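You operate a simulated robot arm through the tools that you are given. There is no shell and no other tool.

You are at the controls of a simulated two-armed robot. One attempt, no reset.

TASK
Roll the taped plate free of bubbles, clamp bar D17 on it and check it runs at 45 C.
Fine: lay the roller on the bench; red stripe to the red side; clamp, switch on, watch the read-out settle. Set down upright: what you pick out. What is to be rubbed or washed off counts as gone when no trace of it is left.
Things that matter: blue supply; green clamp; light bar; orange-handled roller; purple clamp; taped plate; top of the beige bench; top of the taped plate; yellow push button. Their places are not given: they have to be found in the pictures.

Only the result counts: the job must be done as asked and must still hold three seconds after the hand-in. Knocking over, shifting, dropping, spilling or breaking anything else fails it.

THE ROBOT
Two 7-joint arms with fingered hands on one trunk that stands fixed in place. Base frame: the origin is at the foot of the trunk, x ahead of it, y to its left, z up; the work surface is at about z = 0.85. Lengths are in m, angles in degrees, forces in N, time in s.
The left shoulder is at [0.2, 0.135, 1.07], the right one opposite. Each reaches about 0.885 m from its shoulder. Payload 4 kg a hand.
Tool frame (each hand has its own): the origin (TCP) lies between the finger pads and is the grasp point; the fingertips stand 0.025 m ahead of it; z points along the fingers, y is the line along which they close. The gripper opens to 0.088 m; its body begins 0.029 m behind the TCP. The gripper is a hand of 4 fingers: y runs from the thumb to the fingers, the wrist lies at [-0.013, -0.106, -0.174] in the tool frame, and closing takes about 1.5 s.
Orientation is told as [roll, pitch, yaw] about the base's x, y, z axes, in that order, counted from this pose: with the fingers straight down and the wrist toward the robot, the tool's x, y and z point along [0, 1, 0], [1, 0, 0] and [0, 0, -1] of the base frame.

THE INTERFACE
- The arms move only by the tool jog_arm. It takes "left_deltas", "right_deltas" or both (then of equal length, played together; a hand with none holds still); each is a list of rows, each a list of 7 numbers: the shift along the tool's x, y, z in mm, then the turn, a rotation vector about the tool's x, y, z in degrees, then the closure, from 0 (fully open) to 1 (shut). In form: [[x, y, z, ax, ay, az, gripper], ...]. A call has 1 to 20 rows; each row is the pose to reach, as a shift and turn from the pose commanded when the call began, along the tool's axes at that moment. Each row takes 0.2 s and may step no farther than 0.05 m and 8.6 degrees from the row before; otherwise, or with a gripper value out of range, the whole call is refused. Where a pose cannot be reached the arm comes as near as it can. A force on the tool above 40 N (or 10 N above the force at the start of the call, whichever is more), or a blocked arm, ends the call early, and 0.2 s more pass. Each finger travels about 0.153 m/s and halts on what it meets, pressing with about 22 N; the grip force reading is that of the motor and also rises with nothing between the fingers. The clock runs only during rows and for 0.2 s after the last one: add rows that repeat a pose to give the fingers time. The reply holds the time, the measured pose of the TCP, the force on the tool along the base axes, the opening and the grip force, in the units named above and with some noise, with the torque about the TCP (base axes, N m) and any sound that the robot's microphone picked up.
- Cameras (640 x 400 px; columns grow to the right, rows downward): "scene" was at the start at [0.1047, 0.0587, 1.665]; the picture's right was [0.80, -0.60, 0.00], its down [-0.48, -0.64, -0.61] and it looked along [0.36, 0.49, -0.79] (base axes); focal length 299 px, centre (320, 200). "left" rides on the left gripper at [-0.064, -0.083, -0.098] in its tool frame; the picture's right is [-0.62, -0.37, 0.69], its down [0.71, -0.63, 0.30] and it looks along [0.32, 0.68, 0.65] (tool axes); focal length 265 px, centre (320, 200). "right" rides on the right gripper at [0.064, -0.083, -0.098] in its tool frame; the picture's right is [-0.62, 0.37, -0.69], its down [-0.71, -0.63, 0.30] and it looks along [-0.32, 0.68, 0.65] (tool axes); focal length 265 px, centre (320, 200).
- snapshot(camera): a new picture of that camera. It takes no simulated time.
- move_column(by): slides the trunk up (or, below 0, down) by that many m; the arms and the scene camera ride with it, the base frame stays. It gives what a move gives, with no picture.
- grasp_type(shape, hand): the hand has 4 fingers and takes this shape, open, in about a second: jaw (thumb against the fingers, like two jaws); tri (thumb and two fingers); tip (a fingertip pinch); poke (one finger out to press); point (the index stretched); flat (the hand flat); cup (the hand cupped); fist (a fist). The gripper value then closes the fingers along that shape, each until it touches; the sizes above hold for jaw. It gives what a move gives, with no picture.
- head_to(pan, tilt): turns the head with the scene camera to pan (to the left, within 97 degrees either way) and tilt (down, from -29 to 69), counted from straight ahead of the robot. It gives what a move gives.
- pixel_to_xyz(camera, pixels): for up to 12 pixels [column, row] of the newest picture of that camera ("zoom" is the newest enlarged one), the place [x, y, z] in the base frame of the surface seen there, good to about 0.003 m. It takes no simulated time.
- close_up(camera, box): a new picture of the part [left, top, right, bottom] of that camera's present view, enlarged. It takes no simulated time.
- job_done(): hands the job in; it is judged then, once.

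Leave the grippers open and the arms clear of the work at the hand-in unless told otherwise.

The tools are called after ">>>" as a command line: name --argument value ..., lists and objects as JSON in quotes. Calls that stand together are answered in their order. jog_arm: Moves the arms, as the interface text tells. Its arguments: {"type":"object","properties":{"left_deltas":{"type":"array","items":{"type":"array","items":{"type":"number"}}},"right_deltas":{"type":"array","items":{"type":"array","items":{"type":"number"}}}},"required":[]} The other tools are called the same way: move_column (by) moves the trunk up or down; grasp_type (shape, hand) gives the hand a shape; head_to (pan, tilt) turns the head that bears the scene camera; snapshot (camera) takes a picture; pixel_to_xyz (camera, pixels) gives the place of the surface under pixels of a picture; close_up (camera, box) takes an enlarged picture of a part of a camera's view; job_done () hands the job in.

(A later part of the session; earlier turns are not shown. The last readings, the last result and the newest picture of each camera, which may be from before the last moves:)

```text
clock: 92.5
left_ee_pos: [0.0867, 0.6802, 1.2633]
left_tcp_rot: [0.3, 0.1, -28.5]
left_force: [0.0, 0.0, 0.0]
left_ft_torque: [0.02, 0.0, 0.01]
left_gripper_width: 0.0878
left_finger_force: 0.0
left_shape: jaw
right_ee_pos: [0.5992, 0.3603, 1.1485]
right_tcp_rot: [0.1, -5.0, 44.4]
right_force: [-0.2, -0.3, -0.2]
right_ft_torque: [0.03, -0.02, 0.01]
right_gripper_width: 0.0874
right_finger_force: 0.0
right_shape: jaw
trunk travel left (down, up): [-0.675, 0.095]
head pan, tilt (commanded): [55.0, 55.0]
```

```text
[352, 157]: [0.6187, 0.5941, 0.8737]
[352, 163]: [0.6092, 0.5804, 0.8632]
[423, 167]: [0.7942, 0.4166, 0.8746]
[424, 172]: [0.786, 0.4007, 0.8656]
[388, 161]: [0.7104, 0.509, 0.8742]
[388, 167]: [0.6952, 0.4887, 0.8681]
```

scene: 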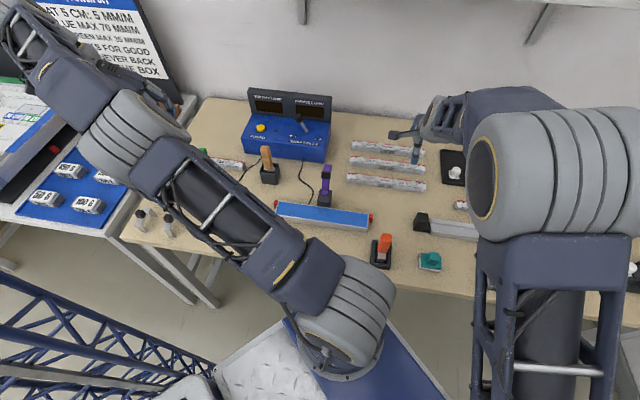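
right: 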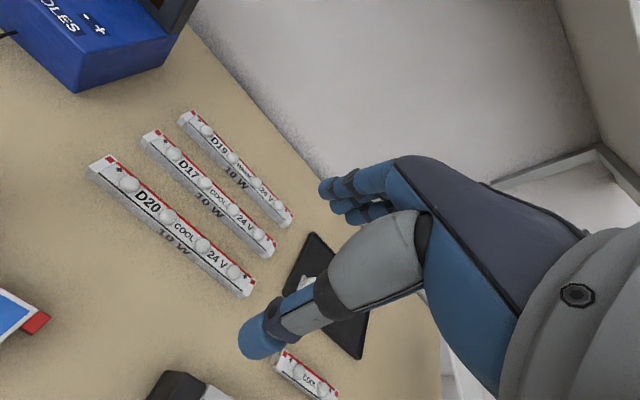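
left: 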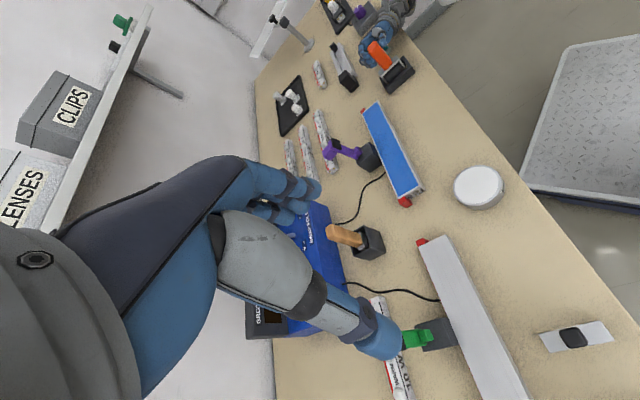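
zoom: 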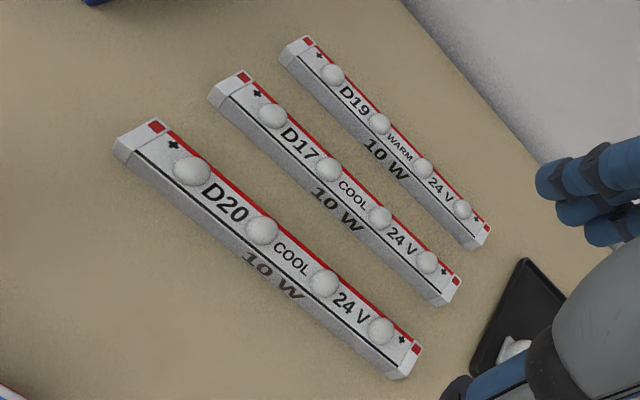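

D17's centre line: ends from (0.61,0.60) to (0.80,0.42), centre ≈ (0.70, 0.50), width ~20 mm. I'll grip it 60 mm right of its centre (0.743, 0.459) so the hand later stays clear of the purple clamp. Move above that point with the hand half closed, levelling the 5° tilt.

>>> jog_arm --right_deltas '[[-6, 32, 28, 1, 0, 0, 0.1], [-13, 64, 57, 2, 0, 0, 0.2], [-19, 96, 86, 3, 0, -0.3, 0.3], [-26, 128, 115, 4, 0, -0.6, 0.4], [-32, 160, 143, 5, 0, -0.6, 0.4], [-32, 160, 143, 5, 0, -0.6, 0.4]]'

>>> snapshot --camera "right"

>>> snapshot --camera "scene"

```text
clock: 93.9
left_ee_pos: [0.0858, 0.6802, 1.2619]
left_tcp_rot: [0.3, 0.1, -28.6]
left_force: [-0.1, 0.8, 0.7]
left_ft_torque: [0.0, 0.02, -0.03]
left_gripper_width: 0.0879
left_finger_force: 0.1
left_shape: jaw
right_ee_pos: [0.7298, 0.4483, 1.0213]
right_tcp_rot: [-0.1, 0.0, 44.9]
right_force: [0.1, -0.2, 0.3]
right_ft_torque: [0.01, 0.0, 0.02]
right_gripper_width: 0.0529
right_finger_force: 0.1
right_shape: jaw
right hand out of reach, approached as far as the arm can: row 5, 6
trunk travel left (down, up): [-0.675, 0.095]
head pan, tilt (commanded): [55.0, 55.0]
```

```text
taken
```

right: 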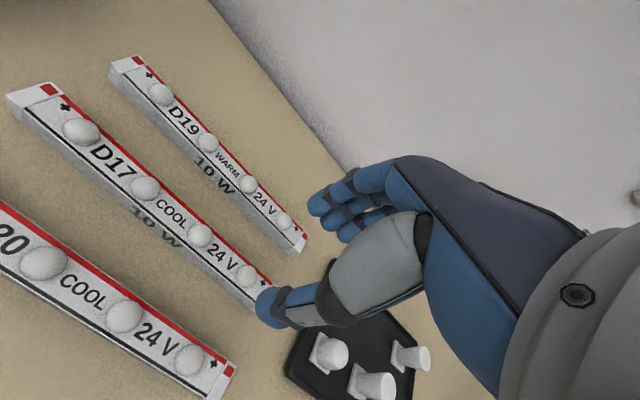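

```text
taken
```

scene: 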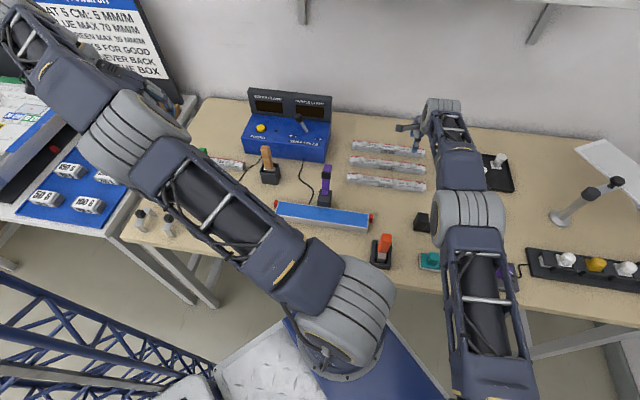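

The arm is about 15 mm short at this height. A 6° tilt of the hand brings the wrist closer; lower to z ≈ 0.95 at the same time.

>>> jog_arm --right_deltas '[[-1, 5, 25, -2, 0, 0, 0.4], [-2, 10, 50, -4, 0, 0, 0.4], [-2, 17, 70, -6, 0, 0, 0.4], [-2, 17, 70, -6, 0, 0, 0.4]]'

>>> snapshot --camera "right"

>>> close_up --camera "left" --box '[240, 40, 380, 200]'

```text
clock: 94.9
left_ee_pos: [0.0863, 0.6803, 1.2633]
left_tcp_rot: [0.4, 0.1, -28.5]
left_force: [0.1, -0.4, -0.1]
left_ft_torque: [0.01, 0.0, 0.01]
left_gripper_width: 0.088
left_finger_force: 0.0
left_shape: jaw
right_ee_pos: [0.7407, 0.455, 0.9531]
right_tcp_rot: [0.0, -6.1, 44.9]
right_force: [0.0, -0.8, -0.6]
right_ft_torque: [-0.03, -0.01, -0.01]
right_gripper_width: 0.053
right_finger_force: 0.0
right_shape: jaw
right hand out of reach, approached as far as the arm can: row 3, 4
trunk travel left (down, up): [-0.675, 0.095]
head pan, tilt (commanded): [55.0, 55.0]
```

```text
taken
```

right: 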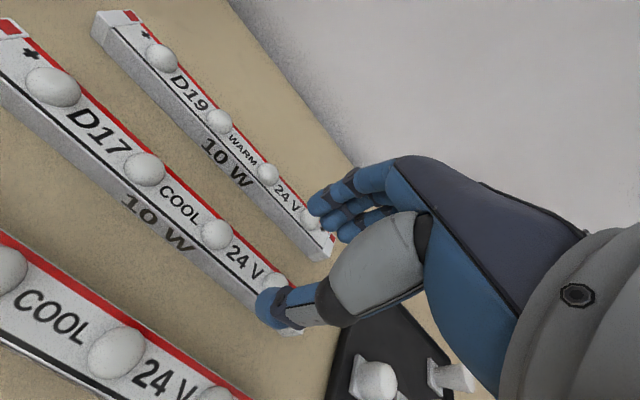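

```text
2.50 times, centred on (310, 120) of left
```

zoom: 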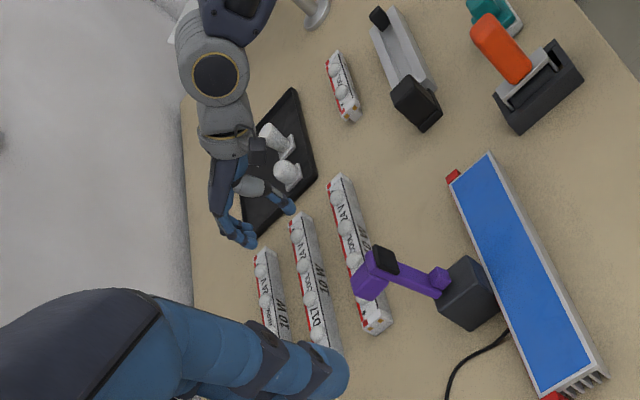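

Close, but I need to know where the black tray with the white cups is relative to the fingers.

>>> pixel_to_xyz --camera "scene" --pixels '[[442, 150], [440, 178], [514, 190], [508, 155], [453, 172], [478, 172], [497, 160]]'

>>> snapshot --camera "left"

>>> pixel_to_xyz --camera "left" --pixels '[[290, 134], [276, 120], [312, 105], [299, 96], [300, 108], [294, 97], [305, 125]]'

```text
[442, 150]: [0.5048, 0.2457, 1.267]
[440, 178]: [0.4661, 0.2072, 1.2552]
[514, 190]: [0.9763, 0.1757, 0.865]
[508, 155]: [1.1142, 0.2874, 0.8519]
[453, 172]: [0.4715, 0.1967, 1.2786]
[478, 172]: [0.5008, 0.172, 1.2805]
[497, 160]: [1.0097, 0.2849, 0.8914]
```

```text
taken
```

left: 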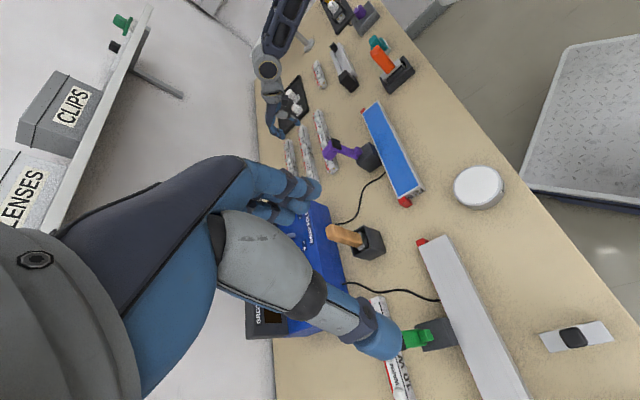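

```text
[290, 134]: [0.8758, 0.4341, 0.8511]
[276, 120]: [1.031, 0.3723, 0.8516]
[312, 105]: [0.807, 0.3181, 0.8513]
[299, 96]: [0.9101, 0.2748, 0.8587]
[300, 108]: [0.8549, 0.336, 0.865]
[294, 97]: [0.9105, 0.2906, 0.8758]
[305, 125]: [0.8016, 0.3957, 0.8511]
```

The tray is 8 cm away. Continue lowering to z ≈ 0.905 with 2° more tilt.

>>> jog_arm --right_deltas '[[0, 1, 16, -1, 0, 0, 0.4], [0, 1, 32, -2, 0, 0, 0.4], [0, 1, 48, -2, 0, 0, 0.4], [0, 1, 48, -2, 0, 0, 0.4]]'

>>> snapshot --camera "right"

>>> close_up --camera "left" --box '[240, 60, 350, 190]'

```text
clock: 95.9
left_ee_pos: [0.0872, 0.6793, 1.2628]
left_tcp_rot: [0.4, 0.1, -28.4]
left_force: [0.0, 1.1, -0.4]
left_ft_torque: [-0.02, 0.01, -0.02]
left_gripper_width: 0.0879
left_finger_force: 0.1
left_shape: jaw
right_ee_pos: [0.7375, 0.4531, 0.9152]
right_tcp_rot: [0.1, -7.9, 45.1]
right_force: [-0.5, 0.5, -1.0]
right_ft_torque: [0.01, 0.01, 0.0]
right_gripper_width: 0.0531
right_finger_force: 0.2
right_shape: jaw
right hand out of reach, approached as far as the arm can: row 2, 3, 4
trunk travel left (down, up): [-0.675, 0.095]
head pan, tilt (commanded): [55.0, 55.0]
```

```text
taken
```

right: 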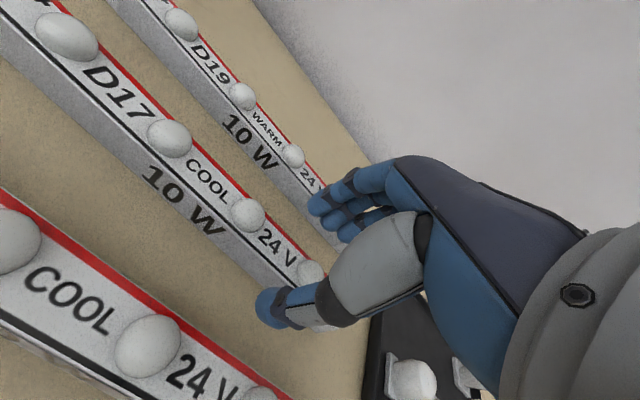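

```text
3.08 times, centred on (295, 125) of left
```

zoom: 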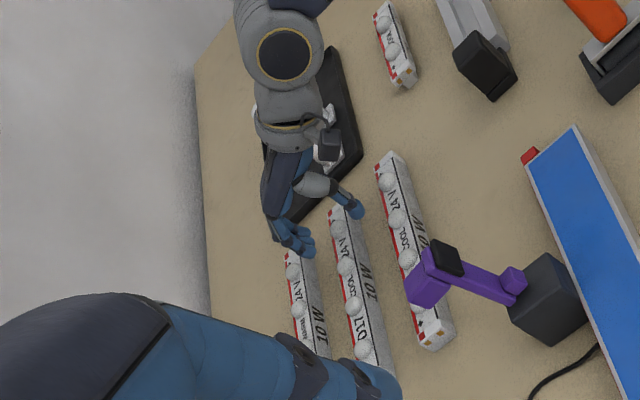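

The right arm cannot quite reach down there at this trunk height; its reach is better if the trunk is lower. Raise the right hand 150 mm first, then lower the trunk by 0.13 m.

>>> jog_arm --right_deltas '[[0, 0, -38, 0, 0, 0, 0.4], [0, 0, -76, 0, 0, 0, 0.4], [0, 1, -114, 0, 0, 0, 0.4], [0, 1, -151, 0, 0, 0, 0.4]]'

>>> move_column --by -0.13

>>> snapshot --camera "scene"

>>> snapshot --camera "left"

>>> snapshot --camera "right"

```text
clock: 96.9
left_ee_pos: [0.0858, 0.6798, 1.2626]
left_tcp_rot: [0.4, 0.0, -28.5]
left_force: [0.9, -0.8, 0.5]
left_ft_torque: [0.03, 0.02, 0.02]
left_gripper_width: 0.088
left_finger_force: 0.0
left_shape: jaw
right_ee_pos: [0.723, 0.4396, 1.0637]
right_tcp_rot: [0.1, -7.9, 45.0]
right_force: [-0.3, 0.6, 0.6]
right_ft_torque: [-0.03, -0.04, -0.01]
right_gripper_width: 0.0533
right_finger_force: 0.1
right_shape: jaw
trunk travel left (down, up): [-0.675, 0.095]
head pan, tilt (commanded): [55.0, 55.0]
```

```text
clock: 98.5
left_ee_pos: [0.0864, 0.6802, 1.1328]
left_tcp_rot: [0.4, 0.1, -28.6]
left_force: [-0.1, 0.5, 0.3]
left_ft_torque: [-0.01, 0.01, -0.01]
left_gripper_width: 0.0877
left_finger_force: 0.0
left_shape: jaw
right_ee_pos: [0.7224, 0.4401, 0.9348]
right_tcp_rot: [0.0, -8.0, 45.1]
right_force: [-0.1, -0.6, 0.7]
right_ft_torque: [0.0, 0.0, 0.01]
right_gripper_width: 0.053
right_finger_force: 0.0
right_shape: jaw
trunk travel left (down, up): [-0.545, 0.225]
head pan, tilt (commanded): [55.0, 55.0]
```

```text
taken
```

scene: 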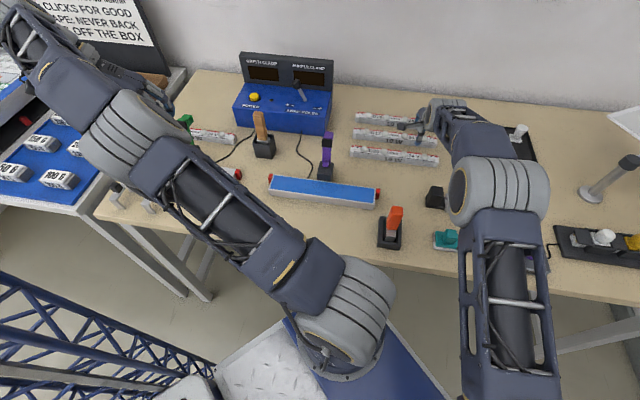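

```text
taken
```

left: 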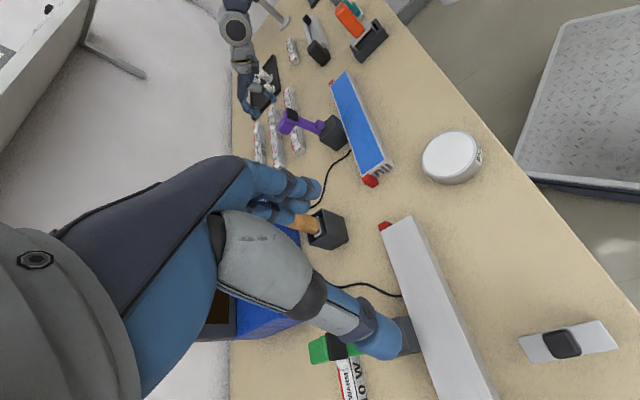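

```text
taken
```

right: 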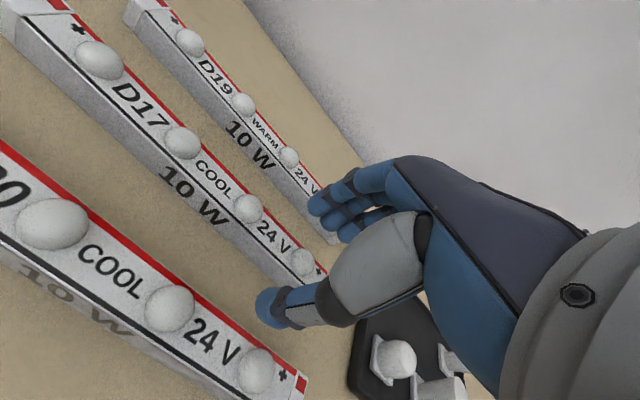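

Now move 26 mm farther over D17's centre line at this height.

>>> jog_arm --right_deltas '[[-1, 13, 2, 0, 0, 0, 0.4], [-1, 26, 3.6, 0, 0, 0, 0.4], [-1, 26, 3.6, 0, 0, 0, 0.4]]'

>>> close_up --camera "right" --box '[180, 120, 440, 340]'

>>> close_up --camera "scene" --box '[340, 90, 480, 180]'

```text
clock: 99.2
left_ee_pos: [0.0869, 0.6805, 1.133]
left_tcp_rot: [0.3, 0.1, -28.6]
left_force: [-0.4, 0.6, 0.2]
left_ft_torque: [-0.06, 0.02, -0.02]
left_gripper_width: 0.0879
left_finger_force: 0.1
left_shape: jaw
right_ee_pos: [0.7422, 0.4578, 0.9349]
right_tcp_rot: [0.0, -8.0, 45.1]
right_force: [0.7, -0.1, -0.1]
right_ft_torque: [-0.05, 0.0, 0.03]
right_gripper_width: 0.0529
right_finger_force: 0.0
right_shape: jaw
trunk travel left (down, up): [-0.545, 0.225]
head pan, tilt (commanded): [55.0, 55.0]
```

```text
1.82 times, centred on (310, 230) of right
```

zoom: 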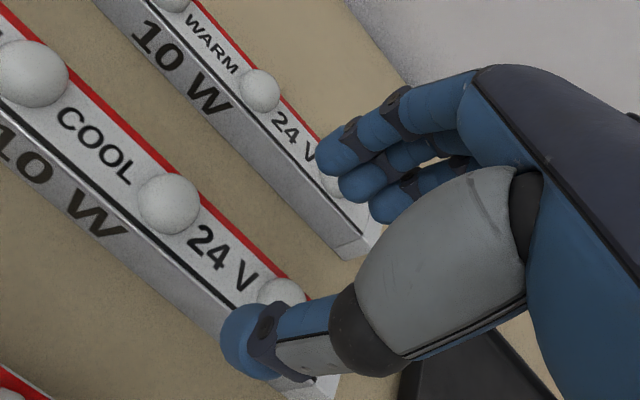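

```text
4.44 times, centred on (410, 135) of scene
```

zoom: 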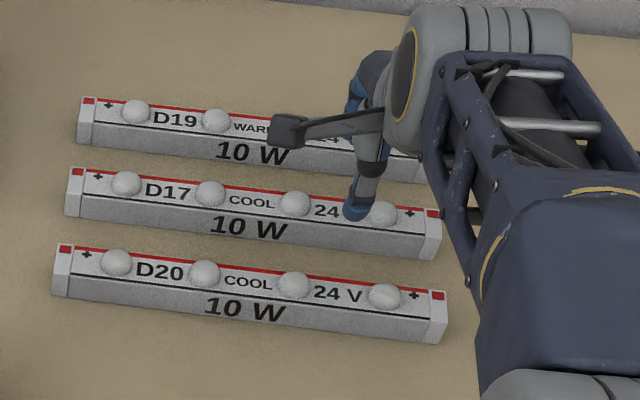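

Aligned over D17 between its third and fourth lamp. Lower 52 mm slowly so thumb and fingers go to either side.

>>> jog_arm --right_deltas '[[0, -2, 15, 0, 0, 0, 0.4], [0, -4, 30, 0, 0, 0, 0.4], [0, -6, 43, 0, 0, 0, 0.4], [0, -7, 51, 0, 0, 0, 0.4], [0, -7, 51, 0, 0, 0, 0.4]]'

>>> close_up --camera "right" --box '[180, 120, 440, 340]'

>>> close_up --camera "scene" --box '[340, 90, 480, 180]'

>>> close_up --camera "left" --box '[220, 60, 330, 170]'

```text
clock: 100.5
left_ee_pos: [0.0865, 0.6807, 1.1329]
left_tcp_rot: [0.3, 0.1, -28.5]
left_force: [0.1, -0.4, 0.6]
left_ft_torque: [0.0, 0.01, 0.01]
left_gripper_width: 0.0879
left_finger_force: 0.0
left_shape: jaw
right_ee_pos: [0.7412, 0.4572, 0.8827]
right_tcp_rot: [0.1, -8.1, 45.0]
right_force: [-0.5, -0.7, 0.4]
right_ft_torque: [-0.01, 0.0, -0.01]
right_gripper_width: 0.053
right_finger_force: 0.1
right_shape: jaw
trunk travel left (down, up): [-0.545, 0.225]
head pan, tilt (commanded): [55.0, 55.0]
```

```text
1.82 times, centred on (310, 230) of right
```

zoom: 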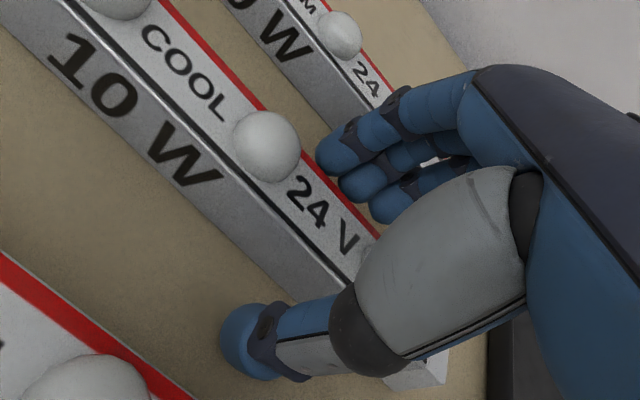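

```text
4.44 times, centred on (410, 135) of scene
```

zoom: 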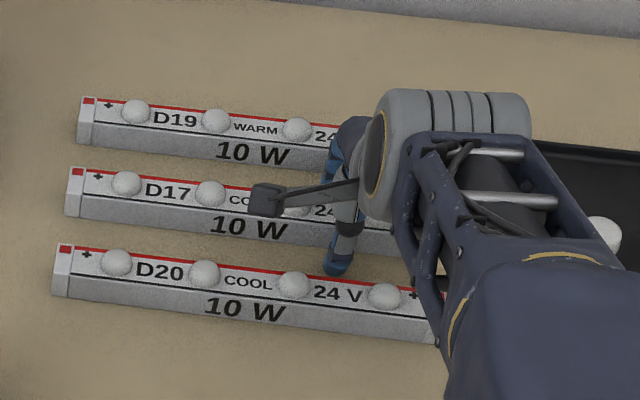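

```text
3.64 times, centred on (275, 115) of left
```

zoom: 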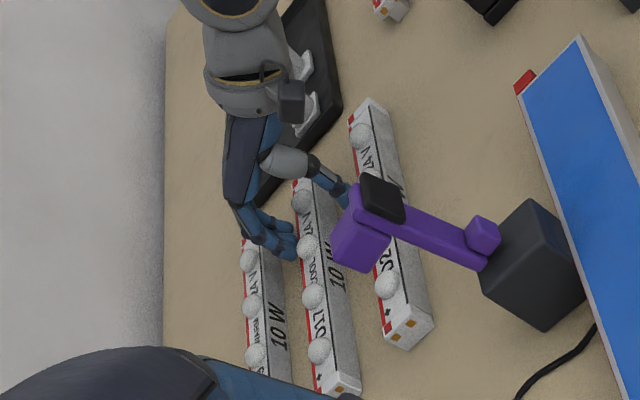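

The fingers straddle D17. Close the grip.

>>> jog_arm --right_deltas '[[0, 0, 0, 0, 0, 0, 0.55], [0, 0, 0, 0, 0, 0, 0.7], [0, 0, 0, 0, 0, 0, 0.85], [0, 0, 0, 0, 0, 0, 1], [0, 0, 0, 0, 0, 0, 1], [0, 0, 0, 0, 0, 0, 1], [0, 0, 0, 0, 0, 0, 1]]'

>>> close_up --camera "right" --box '[180, 120, 440, 340]'

>>> close_up --camera "scene" --box '[340, 90, 480, 180]'

```text
clock: 102.0
left_ee_pos: [0.0864, 0.6799, 1.1333]
left_tcp_rot: [0.4, 0.1, -28.5]
left_force: [-0.4, -0.2, -0.6]
left_ft_torque: [0.03, -0.04, -0.01]
left_gripper_width: 0.0878
left_finger_force: 0.0
left_shape: jaw
right_ee_pos: [0.7415, 0.4582, 0.8833]
right_tcp_rot: [0.0, -8.0, 45.2]
right_force: [0.5, -0.7, 0.4]
right_ft_torque: [-0.02, 0.02, 0.05]
right_gripper_width: 0.0255
right_finger_force: 21.5
right_shape: jaw
trunk travel left (down, up): [-0.545, 0.225]
head pan, tilt (commanded): [55.0, 55.0]
```

```text
1.82 times, centred on (310, 230) of right
```

zoom: 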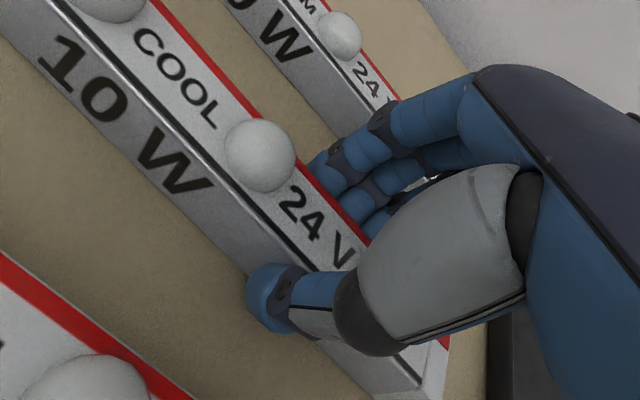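

```text
4.44 times, centred on (410, 135) of scene
```

zoom: 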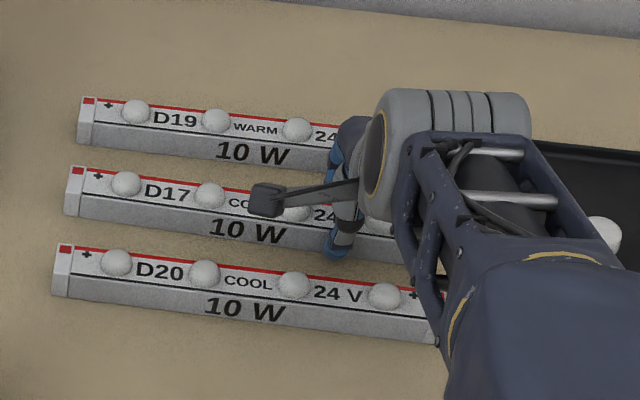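

D17 is gripped (25.5 mm). Lift 30 mm and check how it hangs.

>>> jog_arm --right_deltas '[[0, 1, -8, 0, 0, 0, 1], [0, 3, -18, 0, 0, 0, 1], [0, 4, -30, 0, 0, 0, 1], [0, 4, -30, 0, 0, 0, 1]]'

>>> snapshot --camera "right"

>>> close_up --camera "scene" --box '[340, 90, 480, 180]'

>>> close_up --camera "left" --box '[220, 60, 330, 170]'

```text
clock: 103.0
left_ee_pos: [0.087, 0.6802, 1.1323]
left_tcp_rot: [0.3, 0.1, -28.5]
left_force: [0.0, -0.6, -0.2]
left_ft_torque: [0.01, -0.01, 0.02]
left_gripper_width: 0.088
left_finger_force: 0.0
left_shape: jaw
right_ee_pos: [0.7423, 0.4576, 0.9121]
right_tcp_rot: [0.1, -7.9, 45.1]
right_force: [0.8, -0.4, -0.7]
right_ft_torque: [-0.09, -0.07, 0.02]
right_gripper_width: 0.0254
right_finger_force: 22.3
right_shape: jaw
trunk travel left (down, up): [-0.545, 0.225]
head pan, tilt (commanded): [55.0, 55.0]
```

```text
taken
```

right: 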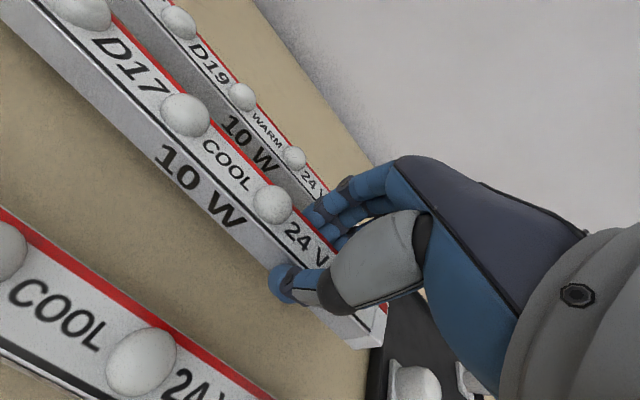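

```text
4.44 times, centred on (410, 135) of scene
```

zoom: 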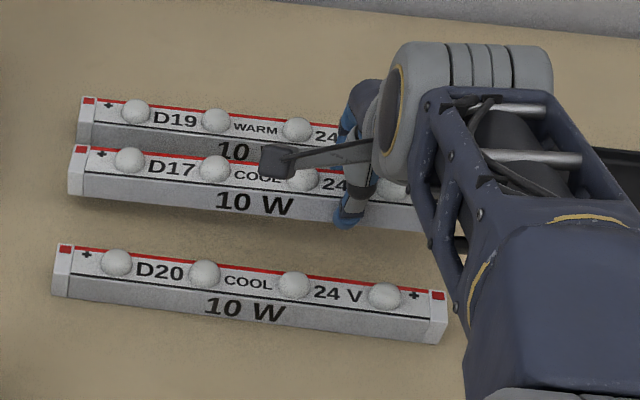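

```text
3.64 times, centred on (275, 115) of left
```

zoom: 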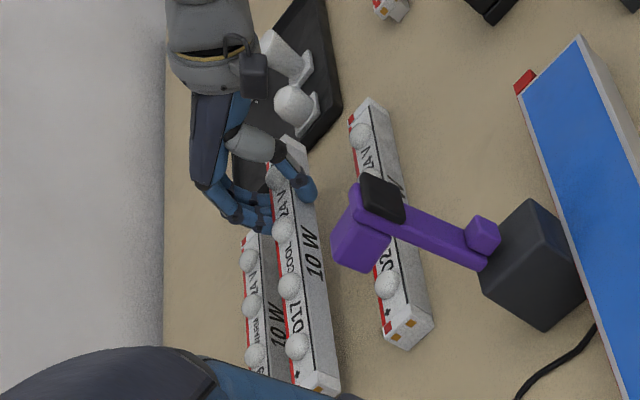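

D17 hangs level. Carry it: up to z ≈ 1.0, then straight back toward me until it is over the plate's line (to the right of the clamp, so it does not cross over it).

>>> jog_arm --right_deltas '[[0, 3, -20, 0, 0, 0, 1], [0, 5.5, -40, 0, 0, 0, 1], [0, -2, -61, 0, 0, 0, 1], [0, -9, -82, 0, 0, 0, 1], [0, -28, -90, 0, 0, 0, 1], [0, -47, -97.4, 0, 0, 0, 1], [0, -69, -100.5, 0, 0, 0, 1], [0, -91.6, -103.6, 0, 0, 0, 1], [0, -114, -106.7, 0, 0, 0, 1], [0, -136, -109.8, 0, 0, 0, 1], [0, -158, -112.8, 0, 0, 0, 1], [0, -181, -116, 0, 0, 0, 1], [0, -203, -119, 0, 0, 0, 1], [0, -225, -122, 0, 0, 0, 1], [0, -237, -123.8, 0, 0, 0, 1]]'

>>> snapshot --camera "scene"

>>> snapshot --camera "right"

>>> snapshot --camera "left"

```text
clock: 106.2
left_ee_pos: [0.0867, 0.6807, 1.1328]
left_tcp_rot: [0.5, 0.0, -28.5]
left_force: [-0.3, 0.4, -0.7]
left_ft_torque: [-0.03, 0.04, -0.01]
left_gripper_width: 0.0878
left_finger_force: 0.1
left_shape: jaw
right_ee_pos: [0.5655, 0.2803, 1.0027]
right_tcp_rot: [0.0, -8.0, 45.1]
right_force: [-0.4, 0.5, -1.9]
right_ft_torque: [-0.04, -0.07, 0.01]
right_gripper_width: 0.025
right_finger_force: 21.5
right_shape: jaw
trunk travel left (down, up): [-0.545, 0.225]
head pan, tilt (commanded): [55.0, 55.0]
```

```text
taken
```

scene: 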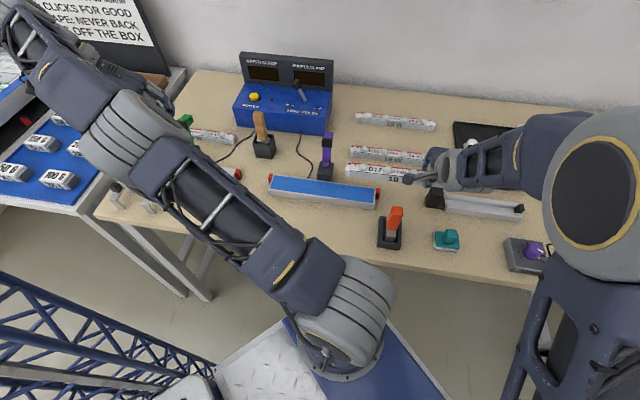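

```text
taken
```

right: 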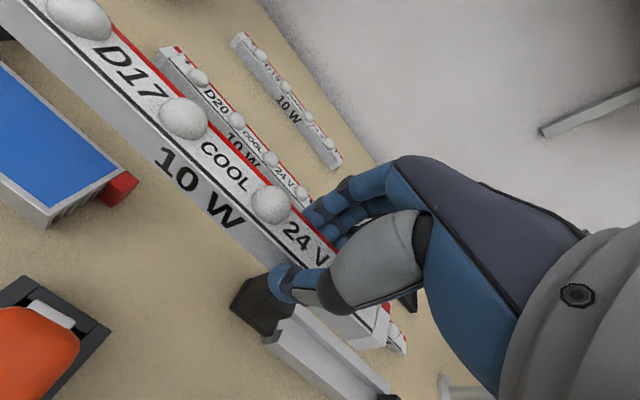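

```text
taken
```

left: 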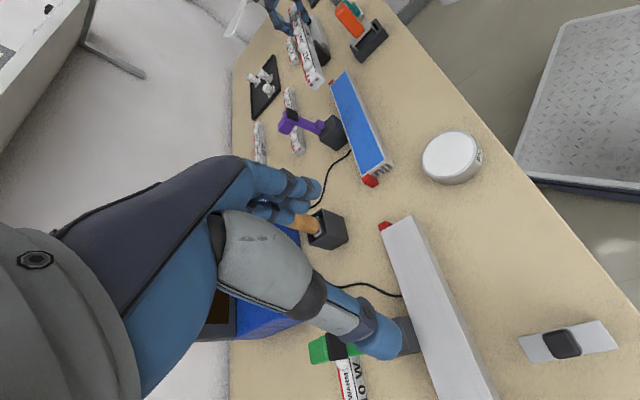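

D17 is level and lined up with the plate. Slide it left 188 mm at this height, above the plate and in front of the clamp.

>>> jog_arm --right_deltas '[[21, 0, 0, 0, 0, 0, 1], [42, 0, 0, 0, 0, 0, 1], [63, 0, 0, 0, 0, 0, 1], [84, 0, 0, 0, 0, 0, 1], [105, 0, 0, 0, 0, 0, 1], [126, 0, 0, 0, 0, 0, 1], [147, 0, 0, 0, 0, 0, 1], [168, 0, 0, 0, 0, 0, 1], [188, 0, 0, 0, 0, 0, 1], [188, 0, 0, 0, 0, 0, 1]]'

>>> snapshot --camera "scene"

>>> snapshot --camera "right"

>>> close_up --camera "left" --box '[260, 40, 420, 200]'

```text
clock: 108.5
left_ee_pos: [0.0866, 0.6803, 1.1335]
left_tcp_rot: [0.4, 0.1, -28.5]
left_force: [-0.2, 0.0, -0.2]
left_ft_torque: [0.01, 0.02, 0.01]
left_gripper_width: 0.0876
left_finger_force: 0.0
left_shape: jaw
right_ee_pos: [0.4288, 0.4136, 1.0016]
right_tcp_rot: [0.1, -8.0, 45.0]
right_force: [-0.1, -0.2, -1.8]
right_ft_torque: [-0.02, -0.05, 0.0]
right_gripper_width: 0.025
right_finger_force: 22.0
right_shape: jaw
trunk travel left (down, up): [-0.545, 0.225]
head pan, tilt (commanded): [55.0, 55.0]
```

```text
taken
```

scene: 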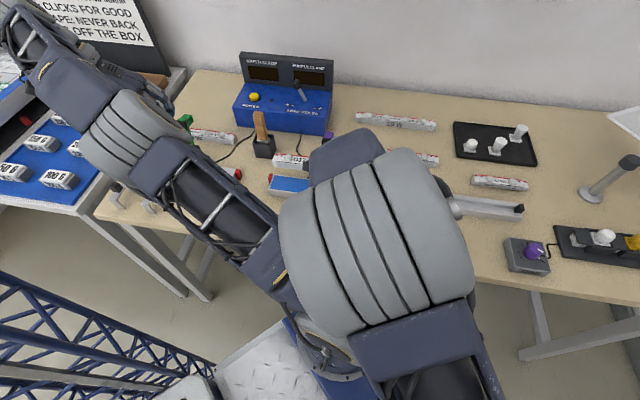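

```text
taken
```

right: 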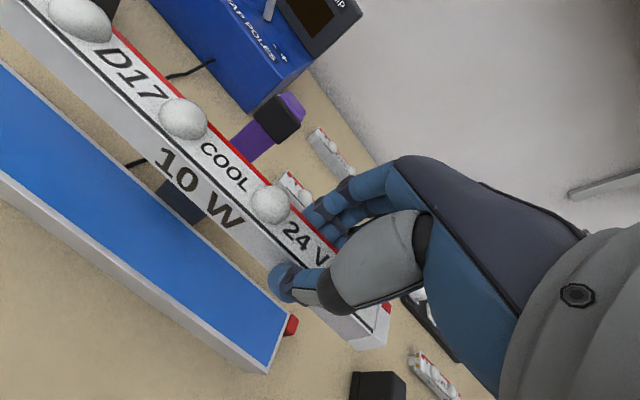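

```text
2.50 times, centred on (340, 120) of left
```

zoom: 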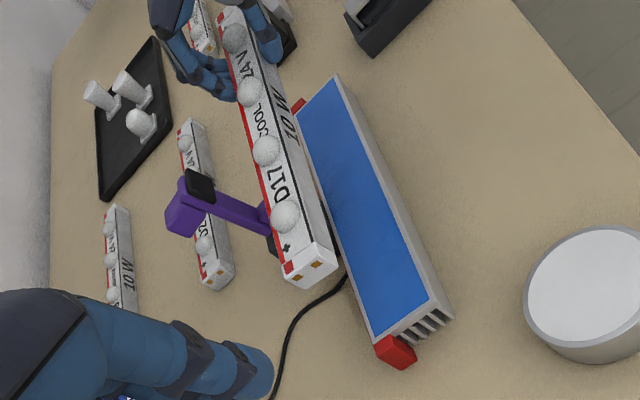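

Measure the bar over the plate: lamp domes and end corners.

>>> pixel_to_xyz --camera "zoom" --pixels '[[285, 217], [267, 151], [251, 93], [290, 258], [326, 246], [335, 268], [304, 284], [393, 345], [447, 313], [376, 335], [330, 78], [298, 112]]'

>>> pixel_to_xyz --camera "right" --pixels '[[80, 18], [183, 117], [270, 204], [388, 310], [355, 345], [298, 330], [270, 370], [180, 200], [282, 125]]'

```text
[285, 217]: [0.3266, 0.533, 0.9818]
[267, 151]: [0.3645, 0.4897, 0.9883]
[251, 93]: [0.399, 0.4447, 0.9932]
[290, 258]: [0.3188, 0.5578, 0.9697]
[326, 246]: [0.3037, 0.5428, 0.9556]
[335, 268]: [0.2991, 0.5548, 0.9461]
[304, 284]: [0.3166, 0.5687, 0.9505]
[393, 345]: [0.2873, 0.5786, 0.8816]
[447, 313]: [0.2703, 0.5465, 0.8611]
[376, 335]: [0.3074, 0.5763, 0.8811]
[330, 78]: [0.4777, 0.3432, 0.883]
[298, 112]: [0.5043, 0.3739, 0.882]
```

```text
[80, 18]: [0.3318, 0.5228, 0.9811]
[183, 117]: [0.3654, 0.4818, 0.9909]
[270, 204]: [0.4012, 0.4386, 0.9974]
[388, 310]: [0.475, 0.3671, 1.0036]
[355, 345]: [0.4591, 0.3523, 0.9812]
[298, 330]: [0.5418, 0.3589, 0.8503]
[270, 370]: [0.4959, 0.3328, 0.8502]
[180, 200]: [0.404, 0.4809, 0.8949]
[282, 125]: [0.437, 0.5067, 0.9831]
```

The bar droops about 7° to the left, is yawed ~6° and rolled ~8° (following the tilted hand). I correct with hand rotations (+8, +7, −6°) while staying above.

>>> jog_arm --right_deltas '[[0, 0, 0, 2.7, 2.3, -2, 1], [0, 0, 0, 5.3, 4.7, -4, 1], [0, 0, 0, 8, 7, -6, 1], [0, 0, 0, 8, 7, -6, 1]]'

>>> snapshot --camera "left"

>>> close_up --camera "left" --box '[300, 30, 420, 180]'

>>> snapshot --camera "right"

```text
clock: 109.5
left_ee_pos: [0.0862, 0.6804, 1.1328]
left_tcp_rot: [0.3, 0.1, -28.5]
left_force: [-0.1, 0.4, 0.1]
left_ft_torque: [0.0, -0.02, -0.02]
left_gripper_width: 0.0876
left_finger_force: 0.0
left_shape: jaw
right_ee_pos: [0.4312, 0.4121, 1.003]
right_tcp_rot: [6.6, -0.3, 51.6]
right_force: [-1.0, 0.5, -1.3]
right_ft_torque: [-0.07, -0.09, 0.0]
right_gripper_width: 0.0251
right_finger_force: 21.9
right_shape: jaw
trunk travel left (down, up): [-0.545, 0.225]
head pan, tilt (commanded): [55.0, 55.0]
```

```text
taken
```

left: 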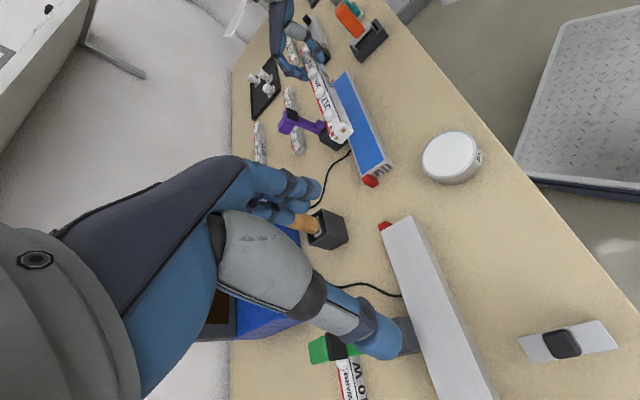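

```text
2.67 times, centred on (360, 105) of left
```

zoom: 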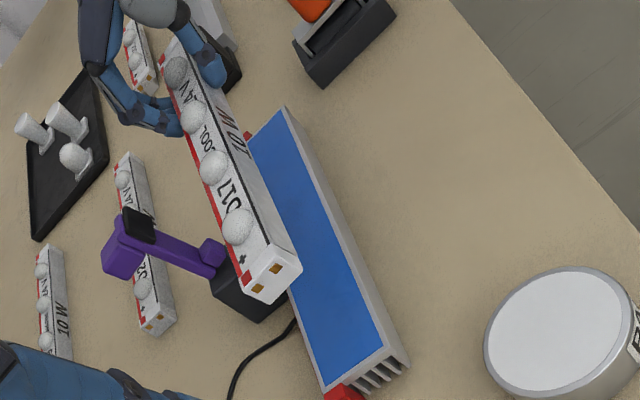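

```text
taken
```

right: 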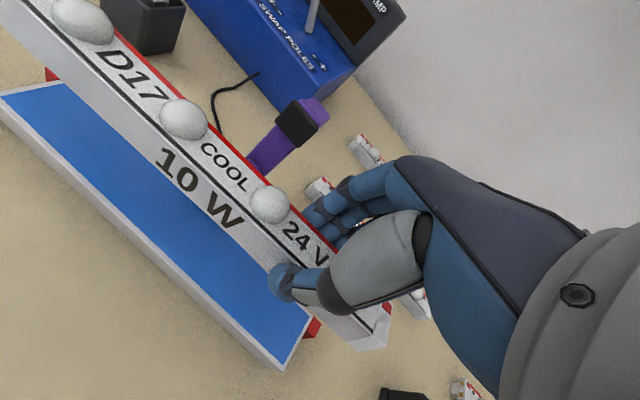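

>>> pixel_to_xyz --camera "zoom" --pixels '[[237, 227], [214, 168], [193, 118], [176, 74], [248, 278], [290, 255], [240, 280], [296, 275], [262, 300], [255, 215], [225, 160], [190, 100]]'

>>> pixel_to_xyz --camera "right" --pixels '[[80, 18], [183, 117], [270, 204], [388, 312], [130, 90], [230, 185], [150, 70], [225, 140], [140, 110], [200, 165]]'

```text
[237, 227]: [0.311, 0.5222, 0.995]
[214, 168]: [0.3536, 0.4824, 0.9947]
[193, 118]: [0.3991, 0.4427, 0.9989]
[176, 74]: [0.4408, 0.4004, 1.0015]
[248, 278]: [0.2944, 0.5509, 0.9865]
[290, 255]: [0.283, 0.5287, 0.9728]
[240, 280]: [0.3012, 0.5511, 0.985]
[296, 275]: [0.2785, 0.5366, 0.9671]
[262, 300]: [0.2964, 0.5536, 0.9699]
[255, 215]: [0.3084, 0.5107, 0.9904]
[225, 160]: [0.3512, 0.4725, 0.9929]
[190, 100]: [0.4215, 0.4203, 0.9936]
```

```text
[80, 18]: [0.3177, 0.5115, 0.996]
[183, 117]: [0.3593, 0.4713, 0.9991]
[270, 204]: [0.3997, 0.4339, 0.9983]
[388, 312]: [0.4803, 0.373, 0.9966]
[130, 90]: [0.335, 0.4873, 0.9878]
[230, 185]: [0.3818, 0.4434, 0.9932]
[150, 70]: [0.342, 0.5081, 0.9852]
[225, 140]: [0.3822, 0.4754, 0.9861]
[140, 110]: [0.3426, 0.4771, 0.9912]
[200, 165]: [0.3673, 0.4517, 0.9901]
```

Now nearly level and parallel. Fine-correct (yaw −1.7°, pitch 2°), shift 8 mm farther and 5 mm right, then lower 70 mm.

>>> jog_arm --right_deltas '[[-3, 4, 0, 0, 1, 0.9, 1], [-5.9, 7.4, -0.7, 0, 2, 1.7, 1], [-5.9, 7.4, -0.7, 0, 2, 1.7, 1]]'

>>> snapshot --camera "left"

>>> close_up --camera "left" --box '[300, 30, 420, 180]'

>>> snapshot --camera "right"

```text
clock: 110.2
left_ee_pos: [0.0873, 0.6801, 1.1338]
left_tcp_rot: [0.4, 0.1, -28.5]
left_force: [0.8, 0.2, 0.5]
left_ft_torque: [-0.01, -0.03, 0.04]
left_gripper_width: 0.0883
left_finger_force: 0.1
left_shape: jaw
right_ee_pos: [0.4406, 0.4143, 1.0023]
right_tcp_rot: [8.6, -0.1, 49.8]
right_force: [0.0, 0.9, -0.3]
right_ft_torque: [-0.07, -0.05, 0.01]
right_gripper_width: 0.0251
right_finger_force: 21.6
right_shape: jaw
trunk travel left (down, up): [-0.545, 0.225]
head pan, tilt (commanded): [55.0, 55.0]
```

```text
taken
```

left: 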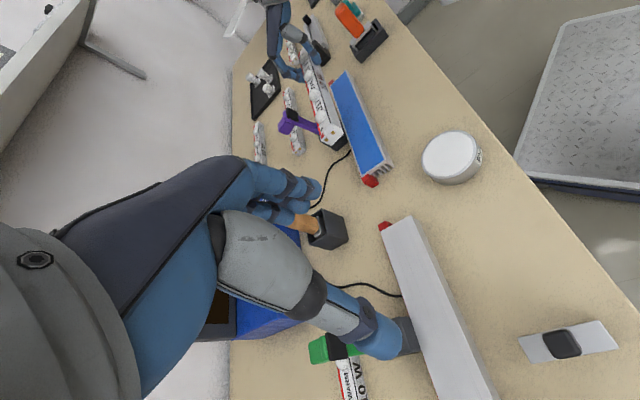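

```text
2.67 times, centred on (360, 105) of left
```

zoom: 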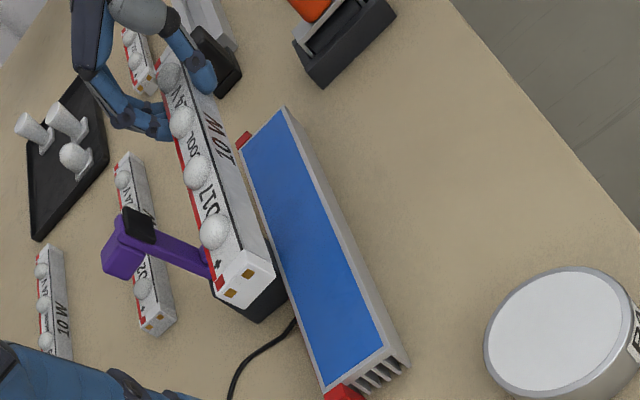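

```text
taken
```

right: 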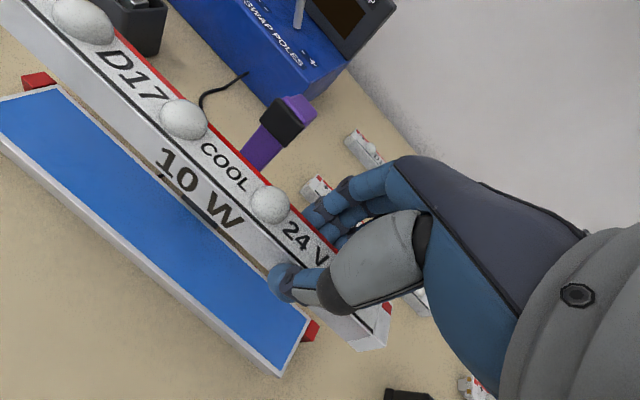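

>>> pixel_to_xyz --camera "zoom" --pixels '[[214, 232], [197, 172], [181, 122], [168, 76], [222, 284], [265, 262], [228, 308], [272, 283], [205, 140], [232, 200]]'

>>> pixel_to_xyz --camera "right" --pixels '[[82, 20], [183, 117], [270, 204], [388, 312], [260, 140], [285, 125], [240, 150], [295, 330], [20, 100]]'

```text
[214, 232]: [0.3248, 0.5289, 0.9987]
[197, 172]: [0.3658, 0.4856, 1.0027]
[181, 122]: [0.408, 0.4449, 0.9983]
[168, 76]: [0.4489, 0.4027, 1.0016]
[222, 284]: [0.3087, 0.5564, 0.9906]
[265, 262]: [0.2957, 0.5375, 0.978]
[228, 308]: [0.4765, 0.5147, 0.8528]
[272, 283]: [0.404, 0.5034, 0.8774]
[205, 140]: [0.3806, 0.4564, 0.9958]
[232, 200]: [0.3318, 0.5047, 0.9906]
```

```text
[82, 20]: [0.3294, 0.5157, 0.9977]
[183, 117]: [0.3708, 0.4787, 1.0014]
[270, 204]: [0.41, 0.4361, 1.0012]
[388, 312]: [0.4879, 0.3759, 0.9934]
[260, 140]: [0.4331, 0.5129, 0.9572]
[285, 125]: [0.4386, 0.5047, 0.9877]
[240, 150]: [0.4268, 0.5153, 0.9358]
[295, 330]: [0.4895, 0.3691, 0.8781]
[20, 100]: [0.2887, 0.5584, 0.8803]
```

The bar is level, parallel and centred within a few mm. Lower 70 mm straight down.

>>> jog_arm --right_deltas '[[-3, -1, 20, 0, 0, 0, 1], [-6, -2, 40, 0, 0, 0, 1], [-9, -2, 58, 0, 0, 0, 1], [-10.5, -2, 69, 0, 0, 0, 1], [-10.5, -2, 69, 0, 0, 0, 1]]'

>>> close_up --camera "left" --box '[300, 30, 420, 200]'

>>> snapshot --camera "right"

```text
clock: 111.5
left_ee_pos: [0.0874, 0.6805, 1.1325]
left_tcp_rot: [0.4, 0.2, -28.5]
left_force: [0.1, -0.4, 0.0]
left_ft_torque: [0.02, -0.02, 0.01]
left_gripper_width: 0.0878
left_finger_force: 0.2
left_shape: jaw
right_ee_pos: [0.4417, 0.4128, 0.9328]
right_tcp_rot: [8.6, -0.1, 49.8]
right_force: [0.8, 0.4, -0.7]
right_ft_torque: [-0.04, -0.09, 0.01]
right_gripper_width: 0.025
right_finger_force: 21.9
right_shape: jaw
trunk travel left (down, up): [-0.545, 0.225]
head pan, tilt (commanded): [55.0, 55.0]
```

```text
2.35 times, centred on (360, 115) of left
```

zoom: 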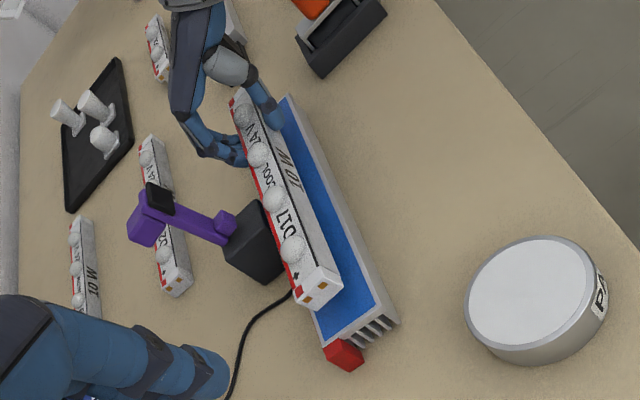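

```text
taken
```

right: 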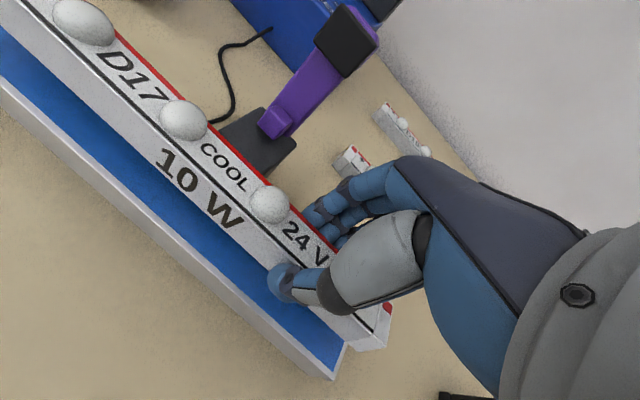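

Check the gap between the bar's far edge and the clamp base before lowering fully.

>>> pixel_to_xyz --camera "zoom" --pixels '[[255, 207], [228, 250], [262, 275], [240, 235], [293, 250], [275, 198], [259, 154], [300, 272], [283, 243], [330, 305]]'

>>> pixel_to_xyz --camera "right" --pixels '[[262, 112], [296, 140], [282, 168], [225, 130], [215, 128], [270, 204], [183, 117], [250, 165]]'

```text
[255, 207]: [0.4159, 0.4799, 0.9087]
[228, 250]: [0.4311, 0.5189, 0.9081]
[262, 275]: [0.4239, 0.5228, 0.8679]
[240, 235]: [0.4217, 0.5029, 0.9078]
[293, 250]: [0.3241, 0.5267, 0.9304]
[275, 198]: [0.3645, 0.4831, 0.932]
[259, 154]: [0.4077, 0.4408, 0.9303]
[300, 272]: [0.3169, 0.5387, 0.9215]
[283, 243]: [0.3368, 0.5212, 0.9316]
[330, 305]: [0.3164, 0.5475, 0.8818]
```

```text
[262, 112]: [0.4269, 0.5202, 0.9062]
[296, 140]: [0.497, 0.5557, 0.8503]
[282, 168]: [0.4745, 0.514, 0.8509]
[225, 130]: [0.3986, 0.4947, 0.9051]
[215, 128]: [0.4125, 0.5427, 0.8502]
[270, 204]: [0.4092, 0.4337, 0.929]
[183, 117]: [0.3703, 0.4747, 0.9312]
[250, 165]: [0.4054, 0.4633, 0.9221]
```

Gap to the clamp base is about 20 mm. Lower another 14 mm, then feel for contact.

>>> jog_arm --right_deltas '[[-1, 0, 7, 0, 0, 0, 1], [-2, 0, 14, 0, 0, 0, 1], [-2, 0, 14, 0, 0, 0, 1]]'

>>> jog_arm --right_deltas '[[-0.2, 0, 1, 0, 0, 0, 1], [-0.4, 0, 2, 0, 0, 0, 1], [-0.5, 0, 3, 0, 0, 0, 1], [-0.5, 0, 3, 0, 0, 0, 1]]'

```text
clock: 112.2
left_ee_pos: [0.0854, 0.6801, 1.1326]
left_tcp_rot: [0.4, 0.0, -28.5]
left_force: [0.2, -0.4, -0.1]
left_ft_torque: [-0.02, -0.03, 0.01]
left_gripper_width: 0.088
left_finger_force: 0.0
left_shape: jaw
right_ee_pos: [0.4408, 0.4123, 0.9185]
right_tcp_rot: [8.6, -0.1, 49.8]
right_force: [-0.4, -0.6, -1.8]
right_ft_torque: [-0.06, -0.07, -0.03]
right_gripper_width: 0.0253
right_finger_force: 21.6
right_shape: jaw
trunk travel left (down, up): [-0.545, 0.225]
head pan, tilt (commanded): [55.0, 55.0]
```

```text
clock: 113.2
left_ee_pos: [0.087, 0.6807, 1.132]
left_tcp_rot: [0.3, 0.1, -28.4]
left_force: [0.1, 0.0, -0.3]
left_ft_torque: [-0.01, -0.01, -0.02]
left_gripper_width: 0.0881
left_finger_force: 0.0
left_shape: jaw
right_ee_pos: [0.4381, 0.4124, 0.9171]
right_tcp_rot: [8.7, -0.1, 49.7]
right_force: [-0.5, -0.9, -1.7]
right_ft_torque: [-0.03, -0.05, -0.02]
right_gripper_width: 0.0252
right_finger_force: 22.3
right_shape: jaw
trunk travel left (down, up): [-0.545, 0.225]
head pan, tilt (commanded): [55.0, 55.0]
```

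Not yet touching. Continue in 1 mm steps.

>>> jog_arm --right_deltas '[[-0.1, 0, 1, 0, 0, 0, 1], [-0.3, 0, 2, 0, 0, 0, 1], [-0.3, 0, 2, 0, 0, 0, 1]]'

>>> close_up --camera "left" --box '[320, 60, 400, 180]'

>>> close_up --camera "right" --box '[180, 150, 420, 380]'

```text
clock: 114.0
left_ee_pos: [0.0864, 0.6792, 1.1332]
left_tcp_rot: [0.4, 0.1, -28.5]
left_force: [0.3, 0.2, -0.2]
left_ft_torque: [0.01, 0.03, -0.03]
left_gripper_width: 0.0881
left_finger_force: 0.0
left_shape: jaw
right_ee_pos: [0.4401, 0.4126, 0.9142]
right_tcp_rot: [8.6, -0.3, 49.7]
right_force: [-0.8, -0.2, 1.3]
right_ft_torque: [-0.01, -0.09, -0.02]
right_gripper_width: 0.0254
right_finger_force: 22.2
right_shape: jaw
trunk travel left (down, up): [-0.545, 0.225]
head pan, tilt (commanded): [55.0, 55.0]
```

```text
3.33 times, centred on (360, 120) of left
```

zoom: 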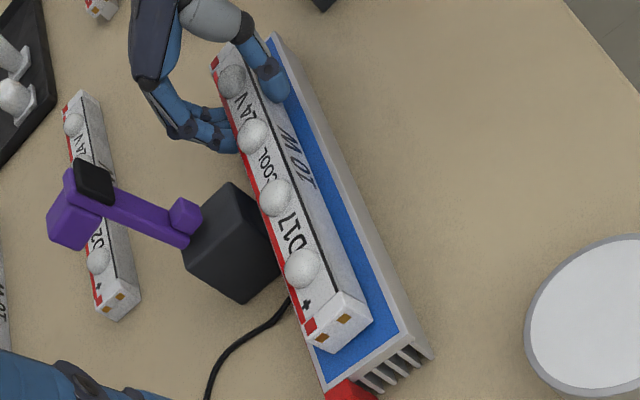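

```text
1.74 times, centred on (300, 265) of right
```

zoom: 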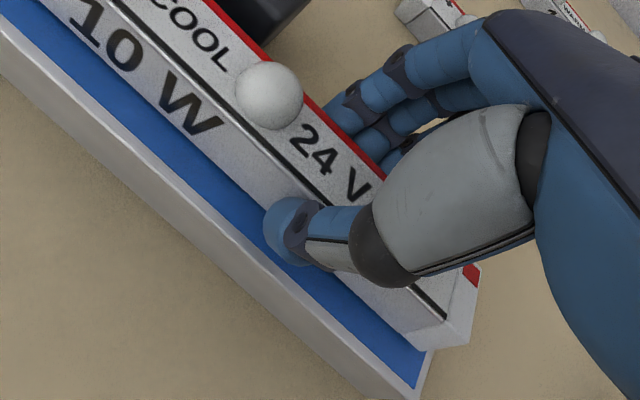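

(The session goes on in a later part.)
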